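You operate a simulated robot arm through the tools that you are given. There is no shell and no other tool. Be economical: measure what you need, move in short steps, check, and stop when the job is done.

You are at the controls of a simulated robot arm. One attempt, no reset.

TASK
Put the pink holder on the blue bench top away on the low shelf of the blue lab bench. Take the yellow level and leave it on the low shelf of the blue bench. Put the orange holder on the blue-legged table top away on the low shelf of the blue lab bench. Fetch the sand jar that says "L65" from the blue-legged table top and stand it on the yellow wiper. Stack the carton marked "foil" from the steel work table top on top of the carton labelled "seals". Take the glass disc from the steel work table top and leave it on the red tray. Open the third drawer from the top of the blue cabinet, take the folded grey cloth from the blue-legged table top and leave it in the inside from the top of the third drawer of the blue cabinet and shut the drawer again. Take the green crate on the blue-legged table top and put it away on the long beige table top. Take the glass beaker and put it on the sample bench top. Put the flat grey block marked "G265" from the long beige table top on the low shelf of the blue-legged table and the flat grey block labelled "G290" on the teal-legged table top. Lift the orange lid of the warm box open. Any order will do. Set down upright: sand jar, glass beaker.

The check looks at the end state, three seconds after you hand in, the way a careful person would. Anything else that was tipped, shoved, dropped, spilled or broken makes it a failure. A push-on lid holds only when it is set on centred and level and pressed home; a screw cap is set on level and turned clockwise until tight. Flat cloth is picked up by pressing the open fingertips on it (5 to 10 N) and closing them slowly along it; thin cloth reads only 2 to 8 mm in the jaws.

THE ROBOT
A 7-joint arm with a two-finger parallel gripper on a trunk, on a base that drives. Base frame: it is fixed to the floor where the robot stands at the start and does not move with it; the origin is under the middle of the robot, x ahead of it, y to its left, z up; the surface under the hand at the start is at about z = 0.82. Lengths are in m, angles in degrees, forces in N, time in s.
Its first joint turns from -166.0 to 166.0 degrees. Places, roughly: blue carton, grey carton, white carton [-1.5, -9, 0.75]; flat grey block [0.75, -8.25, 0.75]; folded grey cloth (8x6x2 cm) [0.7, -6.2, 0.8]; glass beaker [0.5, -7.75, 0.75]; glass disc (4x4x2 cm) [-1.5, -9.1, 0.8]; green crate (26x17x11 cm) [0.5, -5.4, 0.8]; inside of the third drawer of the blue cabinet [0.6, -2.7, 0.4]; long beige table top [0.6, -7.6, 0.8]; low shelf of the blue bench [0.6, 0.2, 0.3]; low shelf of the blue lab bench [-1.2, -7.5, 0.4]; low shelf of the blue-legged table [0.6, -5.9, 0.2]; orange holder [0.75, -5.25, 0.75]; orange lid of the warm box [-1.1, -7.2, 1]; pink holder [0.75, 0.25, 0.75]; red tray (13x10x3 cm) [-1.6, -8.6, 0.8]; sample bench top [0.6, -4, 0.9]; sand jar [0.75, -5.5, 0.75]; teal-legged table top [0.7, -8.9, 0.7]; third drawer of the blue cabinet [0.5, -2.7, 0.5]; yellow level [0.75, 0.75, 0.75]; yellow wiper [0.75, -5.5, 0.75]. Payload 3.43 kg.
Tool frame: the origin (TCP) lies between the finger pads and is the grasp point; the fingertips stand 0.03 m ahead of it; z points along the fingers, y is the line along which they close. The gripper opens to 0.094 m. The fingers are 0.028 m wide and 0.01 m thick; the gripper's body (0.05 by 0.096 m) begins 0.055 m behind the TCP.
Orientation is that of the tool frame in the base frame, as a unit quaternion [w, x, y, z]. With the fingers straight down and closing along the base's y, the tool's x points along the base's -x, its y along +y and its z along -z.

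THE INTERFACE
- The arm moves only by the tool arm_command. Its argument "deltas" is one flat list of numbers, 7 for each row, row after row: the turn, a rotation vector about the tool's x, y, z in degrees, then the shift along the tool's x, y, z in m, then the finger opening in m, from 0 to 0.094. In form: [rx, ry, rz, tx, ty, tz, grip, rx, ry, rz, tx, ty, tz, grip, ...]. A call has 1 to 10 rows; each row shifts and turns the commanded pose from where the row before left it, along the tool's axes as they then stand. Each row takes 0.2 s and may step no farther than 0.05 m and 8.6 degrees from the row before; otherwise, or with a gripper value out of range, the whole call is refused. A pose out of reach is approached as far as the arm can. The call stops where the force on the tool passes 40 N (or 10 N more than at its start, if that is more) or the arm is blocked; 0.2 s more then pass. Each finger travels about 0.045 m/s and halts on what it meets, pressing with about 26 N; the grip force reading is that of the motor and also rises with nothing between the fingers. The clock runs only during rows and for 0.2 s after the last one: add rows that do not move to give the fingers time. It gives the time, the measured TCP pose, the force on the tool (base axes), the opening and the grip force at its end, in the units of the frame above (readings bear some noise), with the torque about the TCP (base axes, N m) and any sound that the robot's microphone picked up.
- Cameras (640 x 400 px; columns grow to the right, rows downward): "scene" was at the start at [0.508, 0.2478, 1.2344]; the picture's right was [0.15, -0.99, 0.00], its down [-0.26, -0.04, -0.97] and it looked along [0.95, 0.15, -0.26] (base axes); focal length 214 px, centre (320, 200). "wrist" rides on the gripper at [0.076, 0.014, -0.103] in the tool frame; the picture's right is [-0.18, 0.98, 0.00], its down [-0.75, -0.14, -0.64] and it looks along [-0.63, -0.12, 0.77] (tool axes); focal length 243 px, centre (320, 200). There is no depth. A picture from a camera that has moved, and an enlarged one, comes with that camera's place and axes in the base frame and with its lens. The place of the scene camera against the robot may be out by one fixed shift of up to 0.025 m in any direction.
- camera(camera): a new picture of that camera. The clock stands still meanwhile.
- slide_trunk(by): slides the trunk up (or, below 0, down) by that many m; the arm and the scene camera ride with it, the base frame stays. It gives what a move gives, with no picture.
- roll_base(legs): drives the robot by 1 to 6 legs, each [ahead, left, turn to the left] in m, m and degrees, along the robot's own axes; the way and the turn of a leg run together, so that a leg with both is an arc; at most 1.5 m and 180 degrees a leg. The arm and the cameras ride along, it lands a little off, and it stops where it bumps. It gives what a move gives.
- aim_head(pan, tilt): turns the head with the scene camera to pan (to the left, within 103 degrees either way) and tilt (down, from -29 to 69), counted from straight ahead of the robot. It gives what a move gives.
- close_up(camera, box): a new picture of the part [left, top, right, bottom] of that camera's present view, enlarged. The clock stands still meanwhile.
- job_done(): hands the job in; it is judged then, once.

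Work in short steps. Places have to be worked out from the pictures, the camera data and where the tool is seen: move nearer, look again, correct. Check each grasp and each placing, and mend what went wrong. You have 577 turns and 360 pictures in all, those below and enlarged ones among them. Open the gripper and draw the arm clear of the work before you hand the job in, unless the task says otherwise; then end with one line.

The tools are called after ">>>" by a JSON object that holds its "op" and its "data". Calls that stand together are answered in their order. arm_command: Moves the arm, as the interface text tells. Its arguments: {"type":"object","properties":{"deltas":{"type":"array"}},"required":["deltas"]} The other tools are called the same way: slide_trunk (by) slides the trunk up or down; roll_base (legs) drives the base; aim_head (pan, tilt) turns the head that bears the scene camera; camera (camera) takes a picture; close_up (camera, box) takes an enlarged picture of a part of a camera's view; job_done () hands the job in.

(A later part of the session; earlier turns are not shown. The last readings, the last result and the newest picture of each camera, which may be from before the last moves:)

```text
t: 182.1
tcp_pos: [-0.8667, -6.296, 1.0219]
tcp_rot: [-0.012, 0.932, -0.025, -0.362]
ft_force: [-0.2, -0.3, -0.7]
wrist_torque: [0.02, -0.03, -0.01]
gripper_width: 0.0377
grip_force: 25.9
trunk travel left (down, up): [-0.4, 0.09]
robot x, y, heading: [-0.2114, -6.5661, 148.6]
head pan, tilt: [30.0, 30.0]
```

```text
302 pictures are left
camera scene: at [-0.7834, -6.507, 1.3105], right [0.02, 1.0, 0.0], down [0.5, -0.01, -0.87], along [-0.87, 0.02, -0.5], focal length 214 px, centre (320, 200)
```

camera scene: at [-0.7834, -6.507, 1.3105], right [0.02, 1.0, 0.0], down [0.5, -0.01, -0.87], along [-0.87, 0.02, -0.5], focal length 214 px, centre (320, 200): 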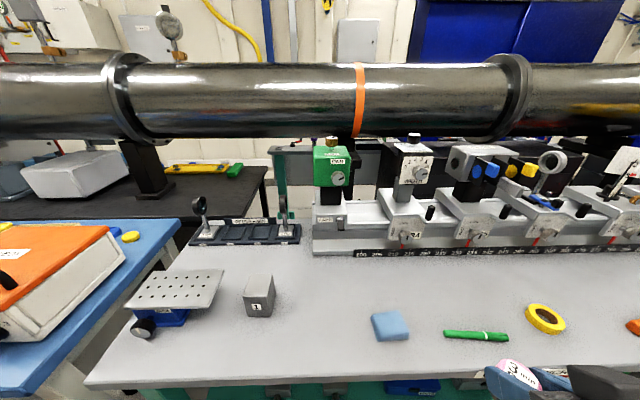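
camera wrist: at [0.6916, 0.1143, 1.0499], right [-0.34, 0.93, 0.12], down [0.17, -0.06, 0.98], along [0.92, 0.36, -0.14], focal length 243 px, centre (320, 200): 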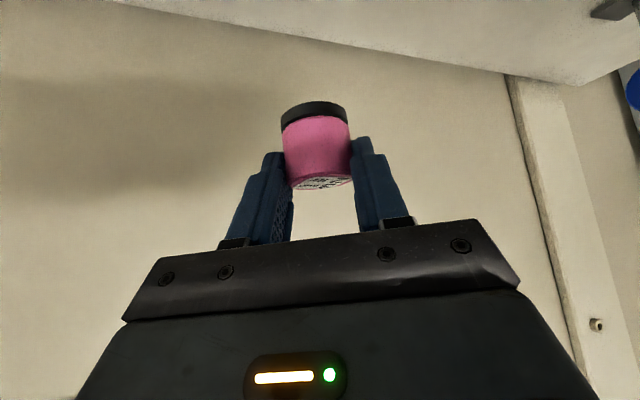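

I slide the base along −y (and slightly away) to bring the hand in front of the lab bench, then look.

>>> {"op": "roll_base", "data": {"legs": [[-0.66, 0.88, 1]]}}

>>> {"op": "aim_head", "data": {"pan": 30, "tilt": 50}}

>>> {"op": "camera", "data": {"camera": "scene"}}

>>> {"op": "camera", "data": {"camera": "wrist"}}

```text
t: 185.6
tcp_pos: [-0.8196, -6.922, 1.0219]
tcp_rot: [-0.007, 0.932, -0.013, -0.361]
ft_force: [0.2, 0.1, -0.7]
wrist_torque: [-0.02, 0.01, 0.03]
gripper_width: 0.038
grip_force: 25.7
trunk travel left (down, up): [-0.4, 0.09]
robot x, y, heading: [-0.1595, -7.1718, 150.4]
head pan, tilt: [30.0, 30.0]
stopped in leg 1: the robot was blocked; the commanded pose is now the measured one
```

```text
t: 186.4
tcp_pos: [-0.8189, -6.923, 1.0213]
tcp_rot: [-0.007, 0.932, -0.013, -0.362]
ft_force: [-0.4, -0.3, -0.3]
wrist_torque: [0.0, -0.02, -0.01]
gripper_width: 0.0377
grip_force: 25.6
trunk travel left (down, up): [-0.4, 0.09]
robot x, y, heading: [-0.1567, -7.17, 150.1]
head pan, tilt: [30.0, 50.0]
```

```text
301 pictures are left
camera scene: at [-0.7151, -7.1308, 1.281], right [0.0, 1.0, 0.0], down [0.77, 0.0, -0.64], along [-0.64, 0.0, -0.77], focal length 214 px, centre (320, 200)
```

scene: 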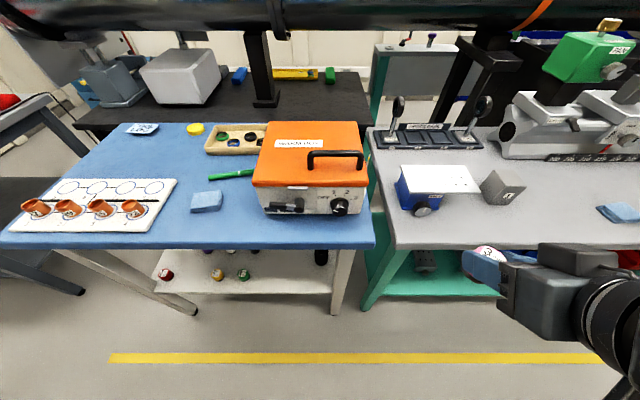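

```text
300 pictures are left
camera wrist: at [-0.6949, -6.9411, 1.0451], right [-0.16, -0.98, 0.12], down [-0.12, 0.14, 0.98], along [-0.98, 0.15, -0.14], focal length 243 px, centre (320, 200)
```

wrist: 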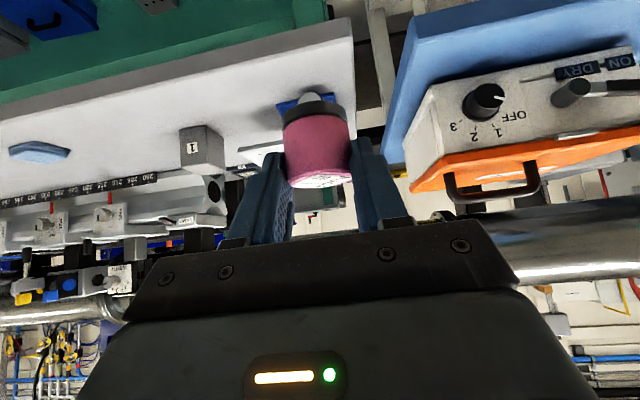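

Base touched the table behind; I shift toward −x and continue −y a bit. The lab shelf shows small items at y≈−7.78, −7.56, −7.45 and a black one at ≈−7.13; free space between.

>>> {"op": "roll_base", "data": {"legs": [[0.07, 0.04, 0], [-0.06, 0.19, 0]]}}

>>> {"op": "slide_trunk", "data": {"by": -0.4}}

>>> {"op": "aim_head", "data": {"pan": 30, "tilt": 25}}

>>> {"op": "camera", "data": {"camera": "scene"}}

>>> {"op": "camera", "data": {"camera": "wrist"}}

```text
t: 188.7
tcp_pos: [-0.9416, -7.1198, 1.0215]
tcp_rot: [-0.007, 0.932, -0.011, -0.361]
ft_force: [-0.3, 0.1, -1.1]
wrist_torque: [0.02, 0.01, 0.0]
gripper_width: 0.0381
grip_force: 26.2
trunk travel left (down, up): [-0.4, 0.09]
robot x, y, heading: [-0.2814, -7.3652, 150.6]
head pan, tilt: [30.0, 50.0]
```

```text
t: 190.3
tcp_pos: [-0.9448, -7.1194, 0.8967]
tcp_rot: [-0.007, 0.927, -0.007, -0.374]
ft_force: [0.8, -2.0, 22.8]
wrist_torque: [-0.33, 0.23, 0.01]
gripper_width: 0.0387
grip_force: 25.8
trunk travel left (down, up): [-0.265, 0.225]
robot x, y, heading: [-0.283, -7.3714, 150.1]
head pan, tilt: [30.0, 50.0]
stopped: the force on the tool passed its limit at 117 N (the readings are from after the stop); the commanded pose is now the measured one
```

```text
t: 191.2
tcp_pos: [-0.9444, -7.1207, 0.8965]
tcp_rot: [-0.008, 0.928, -0.007, -0.373]
ft_force: [-5.8, -2.3, 33.7]
wrist_torque: [-0.37, 0.68, 0.05]
gripper_width: 0.0383
grip_force: 26.1
trunk travel left (down, up): [-0.265, 0.225]
robot x, y, heading: [-0.2804, -7.3665, 150.2]
head pan, tilt: [30.0, 25.0]
```

```text
299 pictures are left
camera scene: at [-0.8523, -7.3274, 1.1843], right [-0.01, 1.0, 0.0], down [0.42, 0.0, -0.91], along [-0.91, -0.01, -0.42], focal length 214 px, centre (320, 200)
```

scene: 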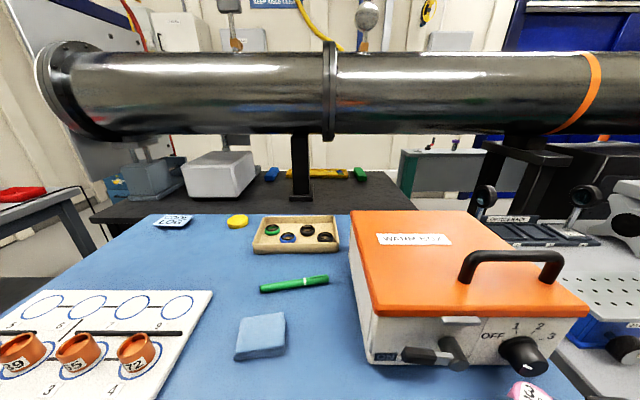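

```text
298 pictures are left
camera wrist: at [-0.8207, -7.1377, 0.9164], right [-0.15, -0.98, 0.12], down [-0.1, 0.13, 0.99], along [-0.98, 0.14, -0.11], focal length 243 px, centre (320, 200)
```

wrist: 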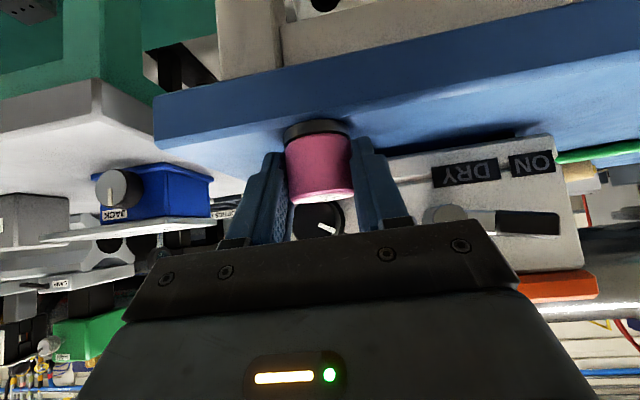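

I misjudged: the hand was already over the bench edge and the holder pressed on the bench top. Raise, back out 11 cm, then lower again.

>>> {"op": "slide_trunk", "data": {"by": 0.1}}

>>> {"op": "roll_base", "data": {"legs": [[-0.095, -0.055, 0]]}}

>>> {"op": "camera", "data": {"camera": "wrist"}}

>>> {"op": "camera", "data": {"camera": "scene"}}

```text
t: 192.5
tcp_pos: [-0.9452, -7.1203, 0.9938]
tcp_rot: [-0.007, 0.928, -0.008, -0.372]
ft_force: [0.3, 1.1, -1.8]
wrist_torque: [0.06, 0.01, -0.01]
gripper_width: 0.038
grip_force: 25.4
trunk travel left (down, up): [-0.365, 0.125]
robot x, y, heading: [-0.278, -7.3659, 150.3]
head pan, tilt: [30.0, 25.0]
```

```text
t: 193.7
tcp_pos: [-0.8336, -7.1194, 0.9936]
tcp_rot: [-0.007, 0.928, -0.007, -0.372]
ft_force: [0.6, -0.3, -1.7]
wrist_torque: [0.01, -0.01, 0.01]
gripper_width: 0.038
grip_force: 25.9
trunk travel left (down, up): [-0.365, 0.125]
robot x, y, heading: [-0.1704, -7.3669, 150.7]
head pan, tilt: [30.0, 25.0]
```

```text
297 pictures are left
camera wrist: at [-0.7096, -7.1364, 1.0153], right [-0.15, -0.98, 0.12], down [-0.1, 0.13, 0.99], along [-0.98, 0.14, -0.12], focal length 243 px, centre (320, 200)
```

wrist: 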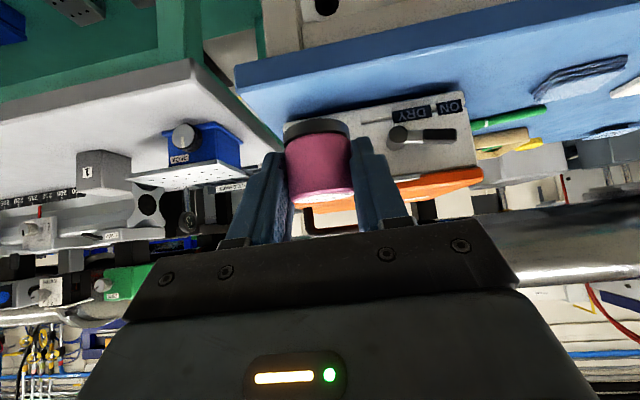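

```text
296 pictures are left
camera scene: at [-0.7416, -7.3262, 1.2839], right [-0.01, 1.0, 0.0], down [0.42, 0.0, -0.91], along [-0.91, -0.01, -0.42], focal length 214 px, centre (320, 200)
```

scene: 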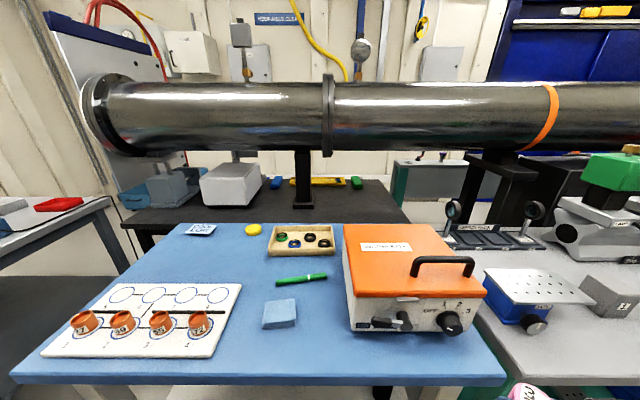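

Everything on the bench is intact, and the holder is still held. Clear of the edge by ~6 cm; lower the trunk now in two steps.

>>> {"op": "slide_trunk", "data": {"by": -0.2}}

>>> {"op": "slide_trunk", "data": {"by": -0.165}}

>>> {"op": "camera", "data": {"camera": "wrist"}}

>>> {"op": "aim_head", "data": {"pan": 30, "tilt": 50}}

>>> {"op": "camera", "data": {"camera": "scene"}}

```text
t: 195.9
tcp_pos: [-0.8336, -7.1198, 0.7937]
tcp_rot: [-0.007, 0.928, -0.007, -0.372]
ft_force: [-0.1, 0.1, -0.6]
wrist_torque: [-0.02, 0.0, 0.04]
gripper_width: 0.0381
grip_force: 25.9
trunk travel left (down, up): [-0.165, 0.325]
robot x, y, heading: [-0.1711, -7.3663, 150.6]
head pan, tilt: [30.0, 25.0]
```

```text
t: 197.8
tcp_pos: [-0.8344, -7.1192, 0.63]
tcp_rot: [-0.008, 0.928, -0.007, -0.372]
ft_force: [-0.4, 0.7, -0.4]
wrist_torque: [0.02, 0.0, 0.03]
gripper_width: 0.038
grip_force: 26.1
trunk travel left (down, up): [0.0, 0.49]
robot x, y, heading: [-0.1662, -7.3674, 150.4]
head pan, tilt: [30.0, 25.0]
```

```text
295 pictures are left
camera wrist: at [-0.7095, -7.1364, 0.6504], right [-0.15, -0.98, 0.12], down [-0.1, 0.13, 0.99], along [-0.98, 0.14, -0.12], focal length 243 px, centre (320, 200)
```

wrist: 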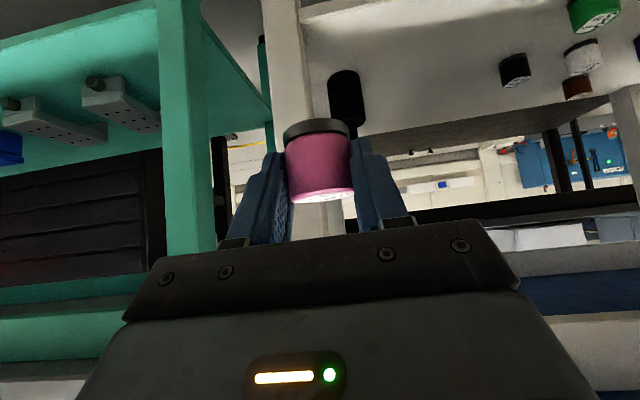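

```text
t: 198.7
tcp_pos: [-0.8348, -7.119, 0.6293]
tcp_rot: [-0.008, 0.928, -0.008, -0.372]
ft_force: [-0.5, -0.6, -0.8]
wrist_torque: [-0.02, -0.02, 0.0]
gripper_width: 0.0381
grip_force: 26.2
trunk travel left (down, up): [0.0, 0.49]
robot x, y, heading: [-0.1698, -7.3676, 150.6]
head pan, tilt: [30.0, 50.0]
```

```text
294 pictures are left
camera scene: at [-0.7264, -7.3261, 0.8815], right [-0.01, 1.0, 0.0], down [0.77, 0.01, -0.64], along [-0.64, -0.01, -0.77], focal length 214 px, centre (320, 200)
```

scene: 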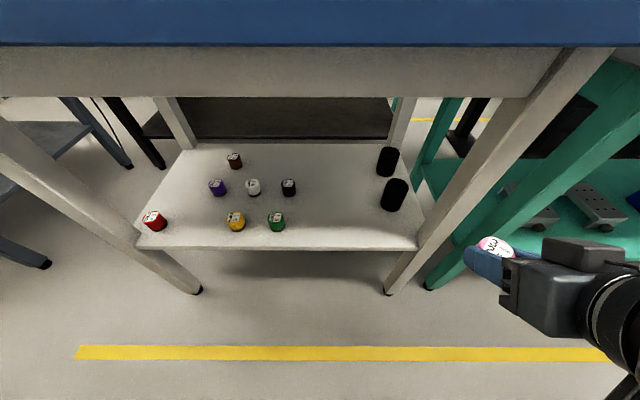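

Clear view: free spot on the shelf between green (y≈−7.45) and the tall black pots (y≈−7.12). I move the base −y, lower the hand, and then extend the arm in.

>>> {"op": "roll_base", "data": {"legs": [[-0.111, 0.259, 0]]}}

>>> {"op": "arm_command", "data": {"deltas": [0, 0, 0, 0.0276, 0, 0.0289, 0, 0, 0, 0, 0.0276, 0, 0.0289, 0, 0, 0, 0, 0.0276, 0, 0.0289, 0, 0, 0, 0, 0.0207, 0, 0.0217, 0, 0, 0, 0, 0, 0, 0, 0]}}

>>> {"op": "camera", "data": {"camera": "scene"}}

```text
t: 200.6
tcp_pos: [-0.8605, -7.3931, 0.6291]
tcp_rot: [-0.008, 0.928, -0.01, -0.372]
ft_force: [0.2, -0.7, -0.8]
wrist_torque: [0.0, -0.03, 0.02]
gripper_width: 0.0379
grip_force: 25.7
trunk travel left (down, up): [0.0, 0.49]
robot x, y, heading: [-0.2002, -7.6406, 150.5]
head pan, tilt: [30.0, 50.0]
```

```text
t: 201.8
tcp_pos: [-0.8664, -7.386, 0.5026]
tcp_rot: [-0.008, 0.928, -0.009, -0.371]
ft_force: [-0.8, -0.1, -1.0]
wrist_torque: [0.0, 0.0, -0.03]
gripper_width: 0.0383
grip_force: 26.4
out of reach, approached as far as the arm can: row 3, 4
trunk travel left (down, up): [0.0, 0.49]
robot x, y, heading: [-0.1962, -7.641, 150.3]
head pan, tilt: [30.0, 50.0]
```

```text
293 pictures are left
camera scene: at [-0.7543, -7.6008, 0.8815], right [0.0, 1.0, 0.0], down [0.77, 0.0, -0.64], along [-0.64, 0.0, -0.77], focal length 214 px, centre (320, 200)
```

scene: 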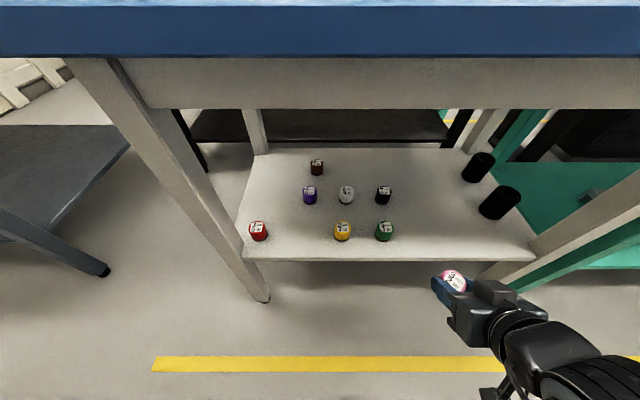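

Extend the arm in over the shelf to about (−1.08, −7.265).

>>> {"op": "arm_command", "data": {"deltas": [0, 0, 0, -0.0203, -0.0166, 0.0234, 0, 0, 0, 0, -0.0203, -0.0166, 0.0234, 0, 0, 0, 0, -0.0203, -0.0166, 0.0234, 0, 0, 0, 0, -0.0203, -0.0166, 0.0234, 0, 0, 0, 0, -0.0203, -0.0166, 0.0234, 0, 0, 0, 0, -0.0203, -0.0166, 0.0234, 0, 0, 0, 0, -0.0203, -0.0166, 0.0234, 0, 0, 0, 0, 0, 0, 0, 0]}}

>>> {"op": "camera", "data": {"camera": "scene"}}

>>> {"op": "camera", "data": {"camera": "wrist"}}

```text
t: 203.6
tcp_pos: [-1.0801, -7.2632, 0.4819]
tcp_rot: [-0.008, 0.928, -0.009, -0.372]
ft_force: [-1.3, 0.1, -1.3]
wrist_torque: [-0.01, -0.03, -0.02]
gripper_width: 0.0382
grip_force: 25.5
trunk travel left (down, up): [0.0, 0.49]
robot x, y, heading: [-0.198, -7.6395, 150.3]
head pan, tilt: [30.0, 50.0]
```

```text
292 pictures are left
camera scene: at [-0.7544, -7.6012, 0.8814], right [0.0, 1.0, 0.0], down [0.77, 0.0, -0.64], along [-0.64, 0.0, -0.77], focal length 214 px, centre (320, 200)
```

scene: 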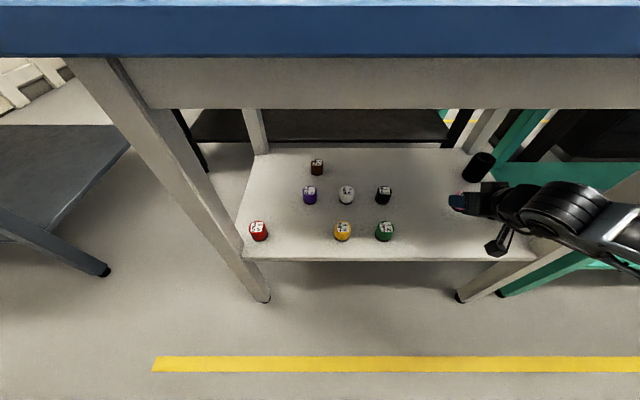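

```text
291 pictures are left
camera wrist: at [-0.9565, -7.2809, 0.503], right [-0.16, -0.98, 0.12], down [-0.1, 0.14, 0.99], along [-0.98, 0.14, -0.12], focal length 243 px, centre (320, 200)
```

wrist: 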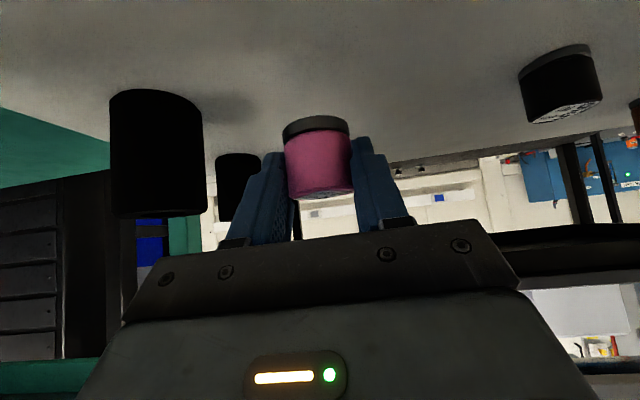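

Well placed beside the tall pots. Lower and creep to contact.

>>> {"op": "arm_command", "data": {"deltas": [0, 0, 0, 0.0138, 0, 0.0145, 0, 0, 0, 0, 0.0069, 0, 0.0072, 0, 0, 0, 0, 0.0028, 0, 0.0029, 0, 0, 0, 0, 0.0028, 0, 0.0029, 0, 0, 0, 0, 0.0028, 0, 0.0029, 0, 0, 0, 0, 0.0028, 0, 0.0029, 0, 0, 0, 0, 0.0028, 0, 0.0029, 0, 0, 0, 0, 0.0028, 0, 0.0029, 0, 0, 0, 0, 0, 0, 0, 0]}}

```text
t: 205.4
tcp_pos: [-1.0836, -7.2625, 0.436]
tcp_rot: [-0.007, 0.926, -0.008, -0.378]
ft_force: [-0.7, 0.3, 13.0]
wrist_torque: [-0.25, 0.06, -0.02]
gripper_width: 0.0378
grip_force: 25.7
trunk travel left (down, up): [0.0, 0.49]
robot x, y, heading: [-0.2024, -7.6415, 150.0]
head pan, tilt: [30.0, 50.0]
stopped in row 8: the force on the tool passed its limit at 45 N (the readings are from after the stop); the commanded pose is now the measured one
```

Contact. Release with limited opening, rise, and look.

>>> {"op": "arm_command", "data": {"deltas": [0, 0, 0, 0, 0, 0, 0.045, 0, 0, 0, 0, 0, 0, 0.055, 0, 0, 0, 0, 0, 0, 0.06, 0, 0, 0, -0.0138, 0, -0.0145, 0.06, 0, 0, 0, -0.0207, 0, -0.0217, 0.06, 0, 0, 0, 0, 0, 0, 0.06]}}

>>> {"op": "camera", "data": {"camera": "wrist"}}

```text
t: 206.8
tcp_pos: [-1.0836, -7.2628, 0.4848]
tcp_rot: [-0.008, 0.927, -0.009, -0.376]
ft_force: [1.1, -0.6, 0.0]
wrist_torque: [0.01, -0.04, 0.02]
gripper_width: 0.06
grip_force: 0.1
trunk travel left (down, up): [0.0, 0.49]
robot x, y, heading: [-0.1928, -7.64, 149.9]
head pan, tilt: [30.0, 50.0]
```

```text
290 pictures are left
camera wrist: at [-0.9582, -7.2797, 0.5037], right [-0.15, -0.98, 0.12], down [-0.09, 0.14, 0.99], along [-0.98, 0.14, -0.11], focal length 243 px, centre (320, 200)
```

wrist: 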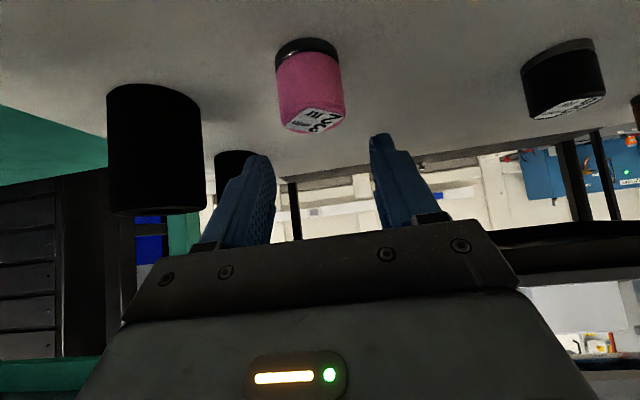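

Pink holder stands on the lab shelf. Withdraw the arm the way it came and raise the trunk.

>>> {"op": "arm_command", "data": {"deltas": [0, 0, 0, 0.0203, 0.0166, -0.0234, 0.06, 0, 0, 0, 0.0203, 0.0166, -0.0234, 0.06, 0, 0, 0, 0.0203, 0.0166, -0.0234, 0.06, 0, 0, 0, 0.0203, 0.0166, -0.0234, 0.06, 0, 0, 0, 0.0203, 0.0166, -0.0234, 0.06, 0, 0, 0, 0.0203, 0.0166, -0.0234, 0.06, 0, 0, 0, 0.0203, 0.0166, -0.0234, 0.06]}}

>>> {"op": "slide_trunk", "data": {"by": 0.4}}

>>> {"op": "camera", "data": {"camera": "scene"}}

```text
t: 208.4
tcp_pos: [-0.8676, -7.3844, 0.5025]
tcp_rot: [-0.008, 0.927, -0.007, -0.376]
ft_force: [-0.3, -0.4, -0.6]
wrist_torque: [0.07, -0.03, -0.1]
gripper_width: 0.0598
grip_force: 0.1
trunk travel left (down, up): [0.0, 0.49]
robot x, y, heading: [-0.1987, -7.6402, 150.2]
head pan, tilt: [30.0, 50.0]
```

```text
t: 212.2
tcp_pos: [-0.8683, -7.3841, 0.9016]
tcp_rot: [-0.008, 0.927, -0.009, -0.376]
ft_force: [0.7, 0.5, 0.8]
wrist_torque: [0.02, -0.03, 0.01]
gripper_width: 0.0601
grip_force: 0.1
trunk travel left (down, up): [-0.4, 0.09]
robot x, y, heading: [-0.1967, -7.6419, 150.2]
head pan, tilt: [30.0, 50.0]
```

```text
289 pictures are left
camera scene: at [-0.7543, -7.6011, 1.2814], right [0.0, 1.0, 0.0], down [0.77, 0.0, -0.64], along [-0.64, 0.0, -0.77], focal length 214 px, centre (320, 200)
```

scene: 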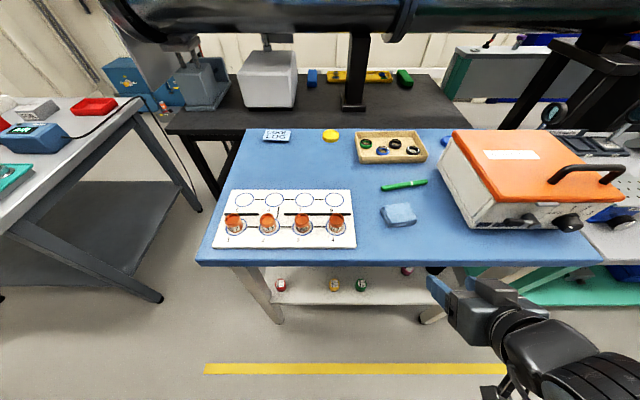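

Raise the hand and un-pitch, then turn the base to face the bench squarely and shift toward the warm box.

>>> {"op": "arm_command", "data": {"deltas": [0, 0, 0, -0.0276, 0, -0.0289, 0.094, 0, 0, 0, -0.0276, 0, -0.0289, 0.094, 0, 0, 0, -0.0276, 0, -0.0289, 0.094, 0, 0, 0, -0.0276, 0, -0.0289, 0.094, 0, 0, 0, -0.0276, 0, -0.0289, 0.094, 0, 8.5, 0, 0, 0, 0, 0.094, 0, 8.5, 0, 0, 0, 0, 0.094, 0, 8.5, 0, 0, 0, 0, 0.094, 0, 8.5, 0, 0, 0, 0, 0.094, 0, 8.5, 0, 0, 0, 0, 0.094]}}

>>> {"op": "roll_base", "data": {"legs": [[0, 0, 29], [0, -0.4, 0]]}}

>>> {"op": "aim_head", "data": {"pan": -20, "tilt": 35}}

>>> {"op": "camera", "data": {"camera": "scene"}}

>>> {"op": "camera", "data": {"camera": "wrist"}}

```text
t: 214.4
tcp_pos: [-0.8786, -7.3804, 1.0997]
tcp_rot: [-0.003, 1.0, -0.011, -0.013]
ft_force: [0.2, 0.5, -1.2]
wrist_torque: [-0.03, 0.03, -0.04]
gripper_width: 0.0939
grip_force: 0.1
out of reach, approached as far as the arm can: row 4, 5
trunk travel left (down, up): [-0.4, 0.09]
robot x, y, heading: [-0.1997, -7.6428, 150.0]
head pan, tilt: [30.0, 50.0]
```

```text
t: 218.4
tcp_pos: [-0.9168, -7.3432, 1.0992]
tcp_rot: [0.0, 0.97, 0.243, -0.014]
ft_force: [-0.2, 0.1, 0.3]
wrist_torque: [-0.03, -0.03, 0.01]
gripper_width: 0.0939
grip_force: 0.1
trunk travel left (down, up): [-0.4, 0.09]
robot x, y, heading: [-0.1973, -7.2374, 179.7]
head pan, tilt: [30.0, 50.0]
```

```text
t: 219.6
tcp_pos: [-0.9163, -7.3436, 1.1003]
tcp_rot: [0.0, 0.97, 0.243, -0.015]
ft_force: [-0.9, 0.2, -1.1]
wrist_torque: [-0.01, 0.01, -0.02]
gripper_width: 0.0939
grip_force: 0.1
trunk travel left (down, up): [-0.4, 0.09]
robot x, y, heading: [-0.1964, -7.2372, 179.4]
head pan, tilt: [-20.0, 35.0]
```

```text
288 pictures are left
camera scene: at [-0.7082, -7.3994, 1.3031], right [0.35, 0.94, 0.0], down [0.54, -0.2, -0.82], along [-0.77, 0.29, -0.57], focal length 214 px, centre (320, 200)
```

scene: 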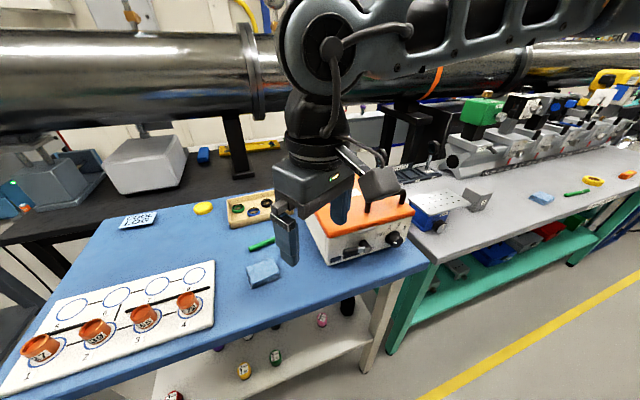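

```text
287 pictures are left
camera wrist: at [-0.8411, -7.3193, 1.1997], right [0.3, -0.95, 0.0], down [-0.71, -0.23, 0.66], along [-0.63, -0.2, -0.75], focal length 243 px, centre (320, 200)
```

wrist: 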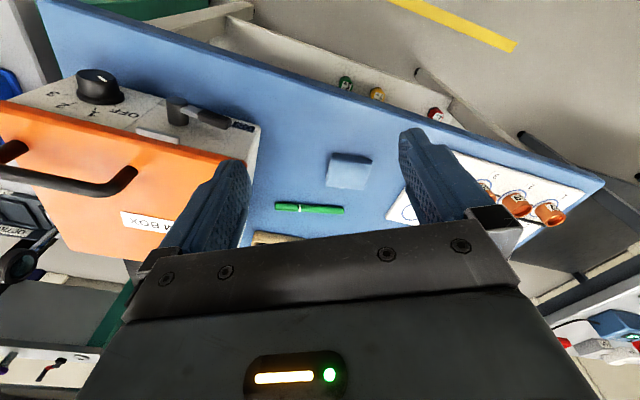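

Rotate the tool −62° so the jaws close along x, and drive so the hand is above the handle.

>>> {"op": "arm_command", "data": {"deltas": [0, 0, -7.75, 0, 0, -0.005, 0.094, 0, 0, -7.75, 0, 0, -0.005, 0.094, 0, 0, -7.75, 0, 0, -0.005, 0.094, 0, 0, -7.75, 0, 0, -0.005, 0.094, 0, 0, -7.75, 0, 0, -0.005, 0.094, 0, 0, -7.75, 0, 0, -0.005, 0.094, 0, 0, -7.75, 0, 0, -0.005, 0.094, 0, 0, -7.75, 0, 0, -0.005, 0.094]}}

>>> {"op": "roll_base", "data": {"legs": [[0.09, -0.24, 0]]}}

>>> {"op": "camera", "data": {"camera": "wrist"}}

>>> {"op": "camera", "data": {"camera": "scene"}}

```text
t: 221.4
tcp_pos: [-0.8929, -7.3533, 1.1357]
tcp_rot: [-0.007, 0.767, 0.642, -0.011]
ft_force: [-0.8, 0.1, 0.3]
wrist_torque: [0.03, 0.01, -0.04]
gripper_width: 0.0939
grip_force: 0.0
out of reach, approached as far as the arm can: row 7, 8
trunk travel left (down, up): [-0.4, 0.09]
robot x, y, heading: [-0.196, -7.2409, 179.4]
head pan, tilt: [-20.0, 35.0]
```

```text
t: 223.2
tcp_pos: [-0.9812, -7.1126, 1.1347]
tcp_rot: [-0.006, 0.767, 0.641, -0.011]
ft_force: [-0.6, 0.1, 0.9]
wrist_torque: [-0.01, 0.01, 0.05]
gripper_width: 0.0941
grip_force: 0.1
trunk travel left (down, up): [-0.4, 0.09]
robot x, y, heading: [-0.2838, -6.9967, 179.6]
head pan, tilt: [-20.0, 35.0]
```

```text
286 pictures are left
camera wrist: at [-0.9521, -7.0404, 1.2367], right [0.93, -0.35, -0.02], down [-0.26, -0.71, 0.65], along [-0.25, -0.6, -0.76], focal length 243 px, centre (320, 200)
```

wrist: 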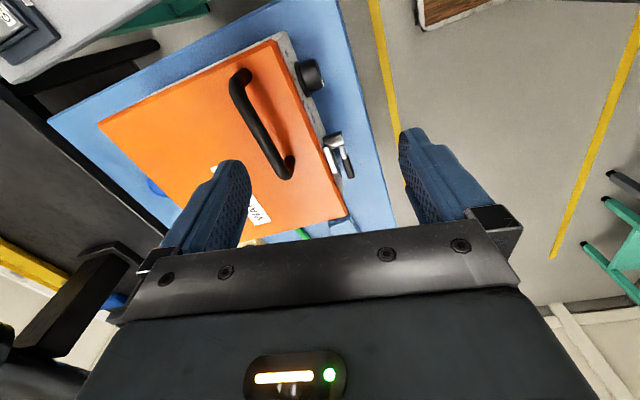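

```text
285 pictures are left
camera scene: at [-0.7964, -7.159, 1.3031], right [0.35, 0.94, 0.0], down [0.54, -0.2, -0.82], along [-0.77, 0.28, -0.57], focal length 214 px, centre (320, 200)
```

scene: 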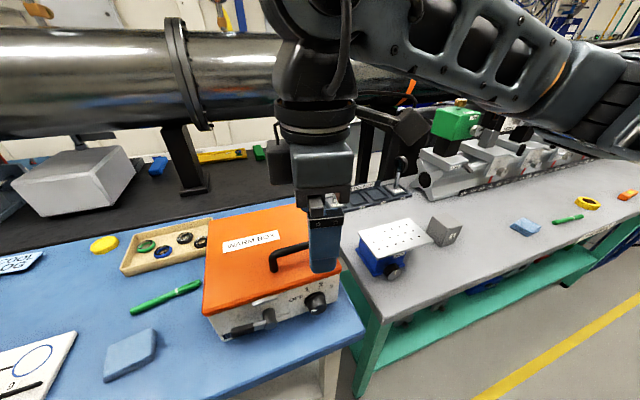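

Handle triangulated: bar along y at x≈−1.047, y −7.17…−7.07, z≈1.00. Move over it, finish the yaw, descend to z≈1.05 and look.

>>> {"op": "arm_command", "data": {"deltas": [0, 0, 0, -0.0049, -0.0159, 0, 0.094, 0, 0, 0, -0.0049, -0.0159, 0, 0.094, 0, 0, 0, -0.0049, -0.0159, 0, 0.094, 0, 0, 0, -0.0049, -0.0159, 0, 0.094, 0, 0, -5, 0, 0, 0.02, 0.094, 0, 0, -5, 0, 0, 0.03, 0.094, 0, 0, 0, 0, 0, 0.03, 0.094, 0, 0, 0, 0, 0, 0, 0.094]}}

>>> {"op": "camera", "data": {"camera": "wrist"}}

>>> {"op": "camera", "data": {"camera": "scene"}}

```text
t: 225.0
tcp_pos: [-0.9276, -7.1074, 1.0947]
tcp_rot: [-0.007, 0.728, 0.685, -0.01]
ft_force: [-0.6, 0.9, -0.3]
wrist_torque: [-0.04, 0.02, -0.02]
gripper_width: 0.0941
grip_force: 0.0
out of reach, approached as far as the arm can: row 1, 2, 3, 4, 5, 6
trunk travel left (down, up): [-0.4, 0.09]
robot x, y, heading: [-0.2861, -6.9966, 179.4]
head pan, tilt: [-20.0, 35.0]
```

```text
284 pictures are left
camera wrist: at [-0.9083, -7.0318, 1.1955], right [0.97, -0.24, -0.02], down [-0.17, -0.74, 0.65], along [-0.17, -0.63, -0.76], focal length 243 px, centre (320, 200)
```

wrist: 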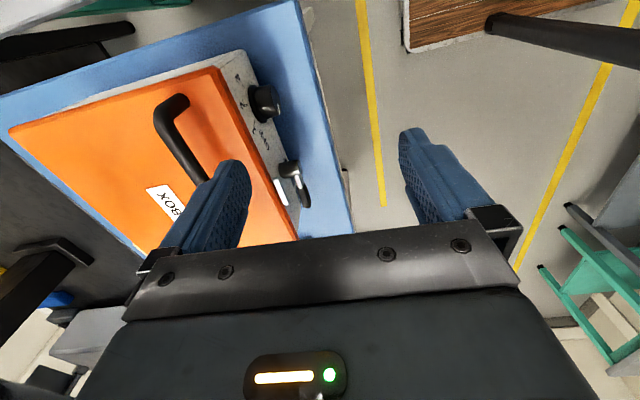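

```text
283 pictures are left
camera scene: at [-0.7963, -7.159, 1.3031], right [0.35, 0.94, 0.0], down [0.54, -0.2, -0.82], along [-0.77, 0.28, -0.57], focal length 214 px, centre (320, 200)
```

scene: 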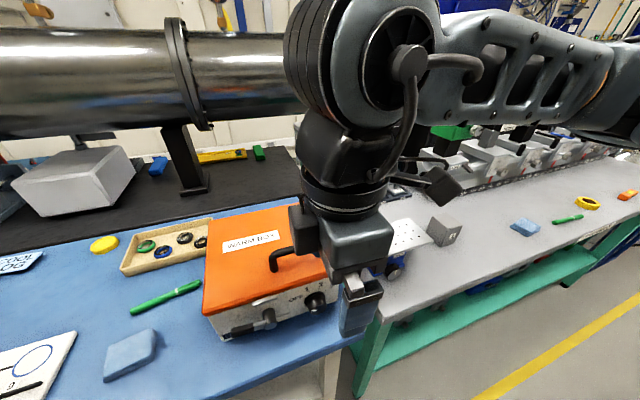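

This yaw direction hits wrist limits. I turn the tool the other way (180°) so the camera side faces the robot's left, as in the working posture earlier.

>>> {"op": "arm_command", "data": {"deltas": [0, 0, 8.5, 0, 0, 0, 0.094, 0, 0, 8.5, 0, 0, 0, 0.094, 0, 0, 8.5, 0, 0, 0, 0.094, 0, 0, 8.5, 0, 0, 0, 0.094, 0, 0, 8.5, 0, 0, 0, 0.094, 0, 0, 8.5, 0, 0, 0, 0.094, 0, 0, 8.5, 0, 0, 0, 0.094, 0, 0, 8.5, 0, 0, 0, 0.094, 0, 0, 8.5, 0, 0, 0, 0.094, 0, 0, 8.5, 0, 0, 0, 0.094]}}

>>> {"op": "arm_command", "data": {"deltas": [0, 0, 8.5, 0, 0, 0, 0.094, 0, 0, 8.5, 0, 0, 0, 0.094, 0, 0, 8.5, 0, 0, 0, 0.094, 0, 0, 8.5, 0, 0, 0, 0.094, 0, 0, 8.5, 0, 0, 0, 0.094, 0, 0, 8.5, 0, 0, 0, 0.094, 0, 0, 8.5, 0, 0, 0, 0.094, 0, 0, 8.5, 0, 0, 0, 0.094, 0, 0, 8.5, 0, 0, 0, 0.094, 0, 0, 8.5, 0, 0, 0, 0.094]}}

>>> {"op": "camera", "data": {"camera": "wrist"}}

```text
t: 227.2
tcp_pos: [-0.9276, -7.1064, 1.094]
tcp_rot: [0.002, 1.0, 0.012, -0.011]
ft_force: [-0.2, -0.5, 0.4]
wrist_torque: [-0.01, 0.03, -0.01]
gripper_width: 0.0941
grip_force: 0.0
trunk travel left (down, up): [-0.4, 0.09]
robot x, y, heading: [-0.2855, -6.9956, 179.8]
head pan, tilt: [-20.0, 35.0]
```

```text
t: 229.4
tcp_pos: [-0.9278, -7.1083, 1.0939]
tcp_rot: [0.009, 0.746, -0.666, -0.007]
ft_force: [-0.8, -0.4, 0.4]
wrist_torque: [0.01, 0.01, -0.02]
gripper_width: 0.0942
grip_force: 0.0
trunk travel left (down, up): [-0.4, 0.09]
robot x, y, heading: [-0.2862, -6.9958, 179.8]
head pan, tilt: [-20.0, 35.0]
```

```text
282 pictures are left
camera wrist: at [-0.9318, -7.1841, 1.1967], right [-1.0, 0.07, 0.02], down [0.07, 0.77, 0.64], along [0.03, 0.64, -0.77], focal length 243 px, centre (320, 200)
```

wrist: 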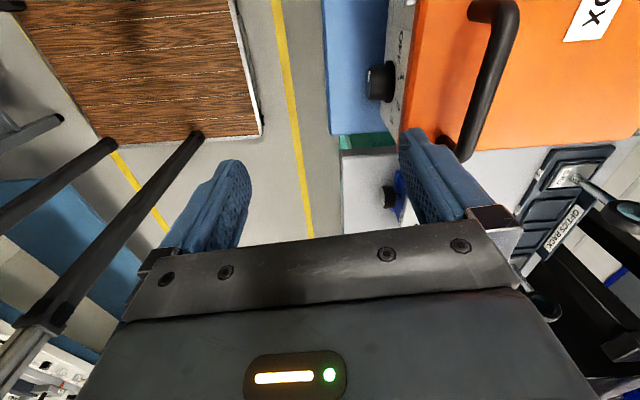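

Now it moves properly. Align +6.5°, move 12 cm over the bar, and check.

>>> {"op": "arm_command", "data": {"deltas": [0, 0, 6.5, 0, 0, 0, 0.094, 0, 0, 0, 0.003, 0.031, 0, 0.094, 0, 0, 0, 0.003, 0.031, 0, 0.094, 0, 0, 0, 0.003, 0.031, 0, 0.094, 0, 0, 0, 0.003, 0.031, 0, 0.094, 0, 0, 0, 0, 0, 0.03, 0.094, 0, 0, 0, 0, 0, 0, 0.094]}}

>>> {"op": "camera", "data": {"camera": "wrist"}}

>>> {"op": "camera", "data": {"camera": "scene"}}

```text
t: 231.0
tcp_pos: [-1.0531, -7.1183, 1.0669]
tcp_rot: [0.01, 0.707, -0.707, -0.006]
ft_force: [-0.4, -0.6, -0.1]
wrist_torque: [0.02, -0.03, -0.02]
gripper_width: 0.0941
grip_force: 0.1
trunk travel left (down, up): [-0.4, 0.09]
robot x, y, heading: [-0.2848, -6.9957, 179.6]
head pan, tilt: [-20.0, 35.0]
```

```text
281 pictures are left
camera wrist: at [-1.0661, -7.1941, 1.1691], right [-0.98, 0.18, 0.02], down [0.16, 0.76, 0.64], along [0.1, 0.63, -0.77], focal length 243 px, centre (320, 200)
```

wrist: 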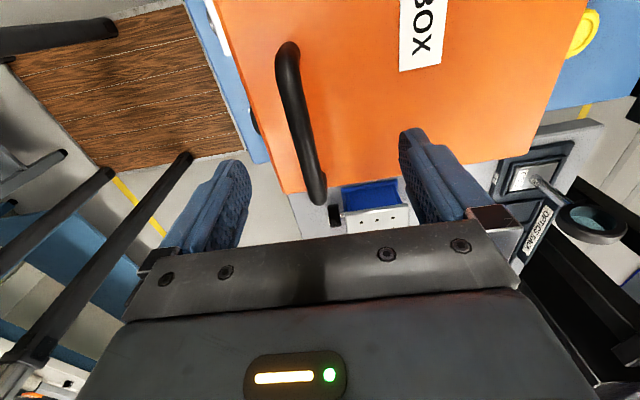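

```text
280 pictures are left
camera scene: at [-0.7964, -7.159, 1.3031], right [0.35, 0.94, 0.0], down [0.54, -0.2, -0.82], along [-0.77, 0.28, -0.57], focal length 214 px, centre (320, 200)
```

scene: 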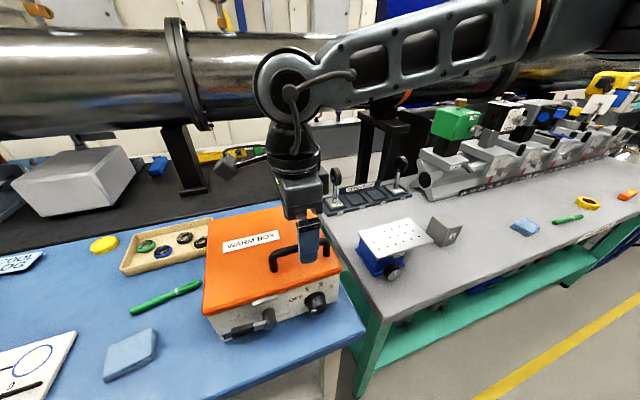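

Bar is between the fingers. Descend carefully so the fingertips pass the bar.

>>> {"op": "arm_command", "data": {"deltas": [0, 0, 0, 0, -0.006, 0.03, 0.094, 0, 0, 0, 0, 0, 0.02, 0.094, 0, 0, 0, 0, 0, 0.01, 0.094, 0, 0, 0, 0, 0, 0.005, 0.094, 0, 0, 0, 0, 0, 0, 0.094]}}

>>> {"op": "camera", "data": {"camera": "wrist"}}

>>> {"op": "close_up", "data": {"camera": "scene", "box": [190, 170, 370, 350]}}

```text
t: 231.9
tcp_pos: [-1.0499, -7.1176, 1.0114]
tcp_rot: [0.014, 0.707, -0.707, -0.011]
ft_force: [6.0, 3.8, 22.8]
wrist_torque: [0.43, 0.89, -0.24]
gripper_width: 0.091
grip_force: 0.1
trunk travel left (down, up): [-0.4, 0.09]
robot x, y, heading: [-0.2815, -6.9985, 179.7]
head pan, tilt: [-20.0, 35.0]
stopped in row 4: the force on the tool passed its limit at 50 N (the readings are from after the stop); the commanded pose is now the measured one
```

```text
279 pictures are left
camera wrist: at [-1.0616, -7.1933, 1.1152], right [-0.98, 0.18, 0.03], down [0.16, 0.76, 0.63], along [0.09, 0.63, -0.77], focal length 243 px, centre (320, 200)
```

wrist: 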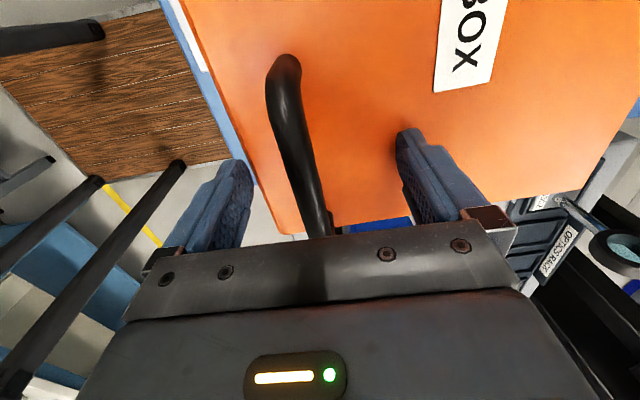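

```text
2.22 times, centred on (280, 260) of scene
camera zoom: at [-0.7954, -7.1586, 1.3039], right [0.35, 0.94, 0.0], down [0.54, -0.2, -0.82], along [-0.77, 0.28, -0.57], focal length 477 px, centre (409, 67)
```

zoom: 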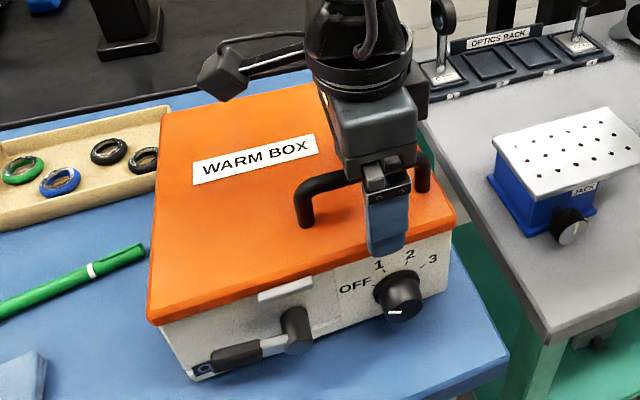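

Back finger touches the lid (z≈0.98), so the bar is inside the grip. Lift 2 mm and close on it.

>>> {"op": "arm_command", "data": {"deltas": [0, 0, 0, 0, -0.004, -0.003, 0.08, 0, 0, 0, 0, 0, 0, 0.06, 0, 0, 0, 0, 0, 0, 0.04, 0, 0, 0, 0, 0, 0, 0.02, 0, 0, 0, 0, 0, 0, 0.0, 0, 0, 0, 0, 0, 0, 0.0, 0, 0, 0, 0, 0, 0, 0.0, 0, 0, 0, 0, 0, 0, 0.0]}}

>>> {"op": "camera", "data": {"camera": "wrist"}}

>>> {"op": "close_up", "data": {"camera": "scene", "box": [190, 170, 370, 350]}}

```text
t: 233.9
tcp_pos: [-1.0415, -7.1176, 1.0121]
tcp_rot: [0.01, 0.709, -0.706, -0.007]
ft_force: [26.6, 5.2, 19.2]
wrist_torque: [0.63, 0.58, 0.11]
gripper_width: 0.0709
grip_force: 25.6
trunk travel left (down, up): [-0.4, 0.09]
robot x, y, heading: [-0.2832, -6.9972, 179.8]
head pan, tilt: [-20.0, 35.0]
stopped in row 8: the force on the tool passed its limit at 41 N (the readings are from after the stop); the commanded pose is now the measured one
```

```text
277 pictures are left
camera wrist: at [-1.0531, -7.1941, 1.1158], right [-0.98, 0.18, 0.02], down [0.15, 0.76, 0.64], along [0.1, 0.63, -0.77], focal length 243 px, centre (320, 200)
```

wrist: 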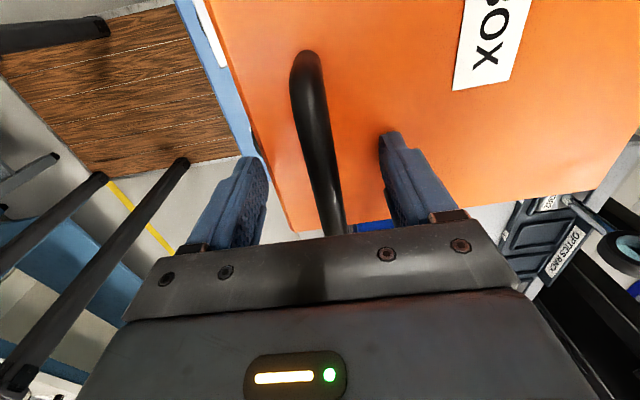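

```text
2.22 times, centred on (280, 260) of scene
camera zoom: at [-0.7944, -7.1586, 1.3039], right [0.35, 0.94, 0.0], down [0.54, -0.2, -0.82], along [-0.77, 0.28, -0.57], focal length 477 px, centre (409, 67)
```

zoom: 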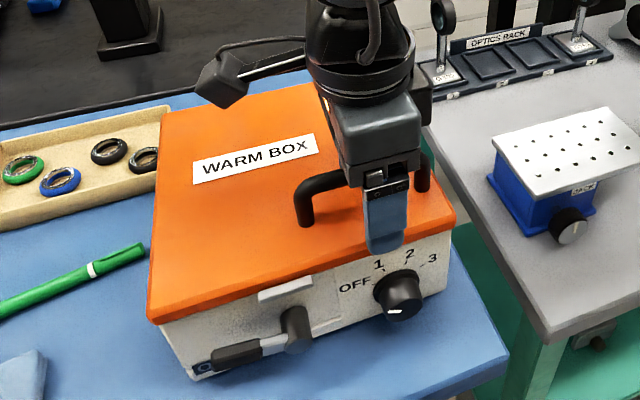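

The front finger jams on the lid's front rim. Open, rise ~1.2 cm, and close on the bar above the lid surface.

>>> {"op": "arm_command", "data": {"deltas": [0, 0, 0, 0, 0, 0, 0.09, 0, 0, 0, 0, 0, -0.006, 0.09, 0, 0, 0, 0, 0.004, -0.006, 0.09, 0, 0, 0, 0, 0, 0, 0.07, 0, 0, 0, 0, 0, 0, 0.05, 0, 0, 0, 0, 0, 0, 0.03, 0, 0, 0, 0, 0, 0, 0.01, 0, 0, 0, 0, 0, 0, 0.0, 0, 0, 0, 0, 0, 0, 0.0, 0, 0, 0, 0, 0, 0, 0.0]}}

>>> {"op": "camera", "data": {"camera": "wrist"}}

```text
t: 236.1
tcp_pos: [-1.0448, -7.1178, 1.0245]
tcp_rot: [0.009, 0.708, -0.706, -0.007]
ft_force: [29.5, 3.8, 4.7]
wrist_torque: [0.33, -0.22, -0.03]
gripper_width: 0.0182
grip_force: 45.3
trunk travel left (down, up): [-0.4, 0.09]
robot x, y, heading: [-0.2854, -6.9971, 179.7]
head pan, tilt: [-20.0, 35.0]
```

```text
275 pictures are left
camera wrist: at [-1.0575, -7.1943, 1.1266], right [-0.98, 0.18, 0.02], down [0.15, 0.76, 0.64], along [0.1, 0.63, -0.77], focal length 243 px, centre (320, 200)
```

wrist: 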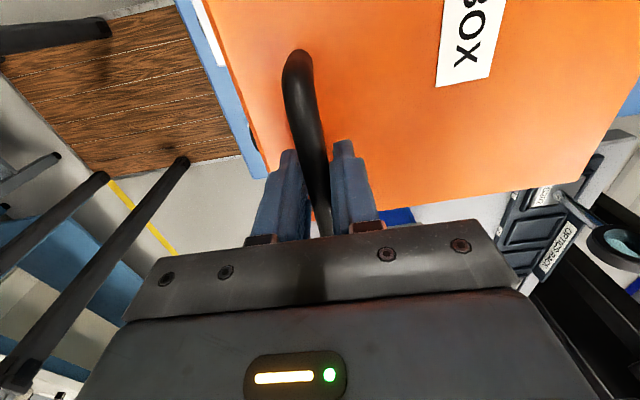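

Bar gripped (18 mm). Test-lift ~1.5 cm to see if the lid swings.

>>> {"op": "arm_command", "data": {"deltas": [0, 0, 0, 0, -0.003, 0, 0, 0, 0, 0, 0, 0.001, -0.008, 0, 0, 0, 0, 0, 0.002, -0.008, 0]}}

>>> {"op": "close_up", "data": {"camera": "scene", "box": [190, 170, 370, 350]}}

```text
t: 236.9
tcp_pos: [-1.0502, -7.1188, 1.0391]
tcp_rot: [0.013, 0.708, -0.706, -0.009]
ft_force: [-19.0, -5.5, -9.5]
wrist_torque: [0.22, -0.04, 0.07]
gripper_width: 0.0179
grip_force: 44.7
trunk travel left (down, up): [-0.4, 0.09]
robot x, y, heading: [-0.2853, -6.998, 179.7]
head pan, tilt: [-20.0, 35.0]
```

```text
2.22 times, centred on (280, 260) of scene
camera zoom: at [-0.7974, -7.1592, 1.3025], right [0.35, 0.94, 0.0], down [0.54, -0.2, -0.82], along [-0.77, 0.28, -0.57], focal length 477 px, centre (409, 67)
```

zoom: 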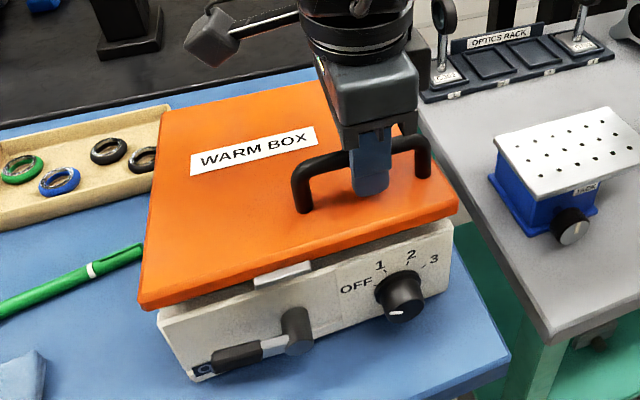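

The lid swings up. I continue along the hinge arc (hinge ≈ x −1.23), tilting the tool half as fast.

>>> {"op": "arm_command", "data": {"deltas": [2.5, 0, 0, 0, 0.0045, -0.0157, 0, 2.5, 0, 0, 0, 0.0053, -0.0155, 0, 2.5, 0, 0, 0, 0.0059, -0.0151, 0, 2.5, 0, 0, 0, 0.0066, -0.0149, 0, 2.5, 0, 0, 0, 0.0074, -0.0146, 0, 2.5, 0, 0, 0, 0.0079, -0.0142, 0]}}

>>> {"op": "camera", "data": {"camera": "scene"}}

```text
t: 237.3
tcp_pos: [-1.0558, -7.1183, 1.0538]
tcp_rot: [0.002, 0.707, -0.707, 0.003]
ft_force: [-13.1, -5.5, -8.6]
wrist_torque: [0.06, 0.02, 0.13]
gripper_width: 0.018
grip_force: 44.7
trunk travel left (down, up): [-0.4, 0.09]
robot x, y, heading: [-0.2853, -6.9971, 179.5]
head pan, tilt: [-20.0, 35.0]
stopped in row 2: the force on the tool passed its limit at 43 N (the readings are from after the stop); the commanded pose is now the measured one
```

```text
273 pictures are left
camera scene: at [-0.7975, -7.1592, 1.3029], right [0.35, 0.94, 0.0], down [0.54, -0.2, -0.82], along [-0.77, 0.28, -0.57], focal length 214 px, centre (320, 200)
```

scene: 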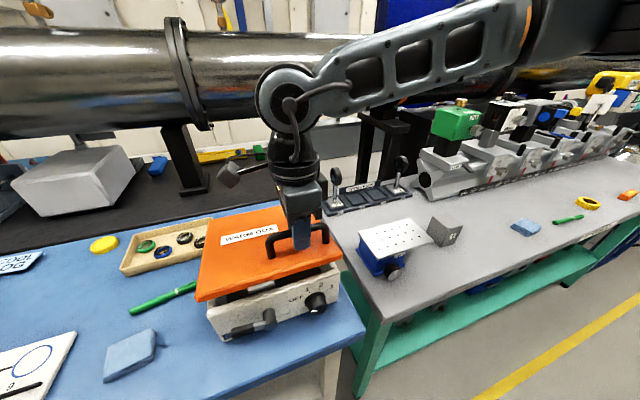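

Resistance is mostly toward −x, so the bar wants to move back more. Continue with a bit more backward motion in smaller steps.

>>> {"op": "arm_command", "data": {"deltas": [2, 0, 0, 0, 0.006, -0.006, 0, 2, 0, 0, 0, 0.005, -0.01, 0, 2, 0, 0, 0, 0.005, -0.01, 0, 2, 0, 0, 0, 0.005, -0.01, 0, 2, 0, 0, 0, 0.005, -0.01, 0, 2, 0, 0, 0, 0.005, -0.01, 0]}}

```text
t: 238.7
tcp_pos: [-1.0899, -7.1174, 1.1053]
tcp_rot: [0.072, -0.703, 0.704, -0.077]
ft_force: [-1.0, -8.3, -5.0]
wrist_torque: [0.34, -0.06, -0.03]
gripper_width: 0.0176
grip_force: 45.5
trunk travel left (down, up): [-0.4, 0.09]
robot x, y, heading: [-0.2845, -6.9967, 179.7]
head pan, tilt: [-20.0, 35.0]
```

Moving nicely. Continue the arc.

>>> {"op": "arm_command", "data": {"deltas": [3, 0, 0, 0, 0.009, -0.0152, 0, 3, 0, 0, 0, 0.0102, -0.0141, 0, 3, 0, 0, 0, 0.011, -0.0131, 0, 3, 0, 0, 0, 0.0115, -0.0119, 0, 3, 0, 0, 0, 0.0126, -0.0111, 0]}}

>>> {"op": "camera", "data": {"camera": "scene"}}

```text
t: 239.9
tcp_pos: [-1.159, -7.1181, 1.1553]
tcp_rot: [-0.162, 0.689, -0.686, 0.169]
ft_force: [13.6, -9.4, 27.0]
wrist_torque: [1.01, -0.25, -0.31]
gripper_width: 0.0136
grip_force: 44.8
trunk travel left (down, up): [-0.4, 0.09]
robot x, y, heading: [-0.2818, -6.9961, 179.6]
head pan, tilt: [-20.0, 35.0]
```

```text
272 pictures are left
camera scene: at [-0.7953, -7.1593, 1.3041], right [0.35, 0.94, 0.0], down [0.54, -0.2, -0.82], along [-0.77, 0.28, -0.57], focal length 214 px, centre (320, 200)
```

scene: 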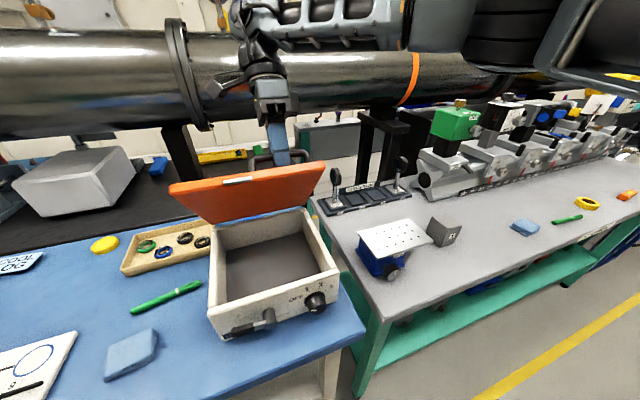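

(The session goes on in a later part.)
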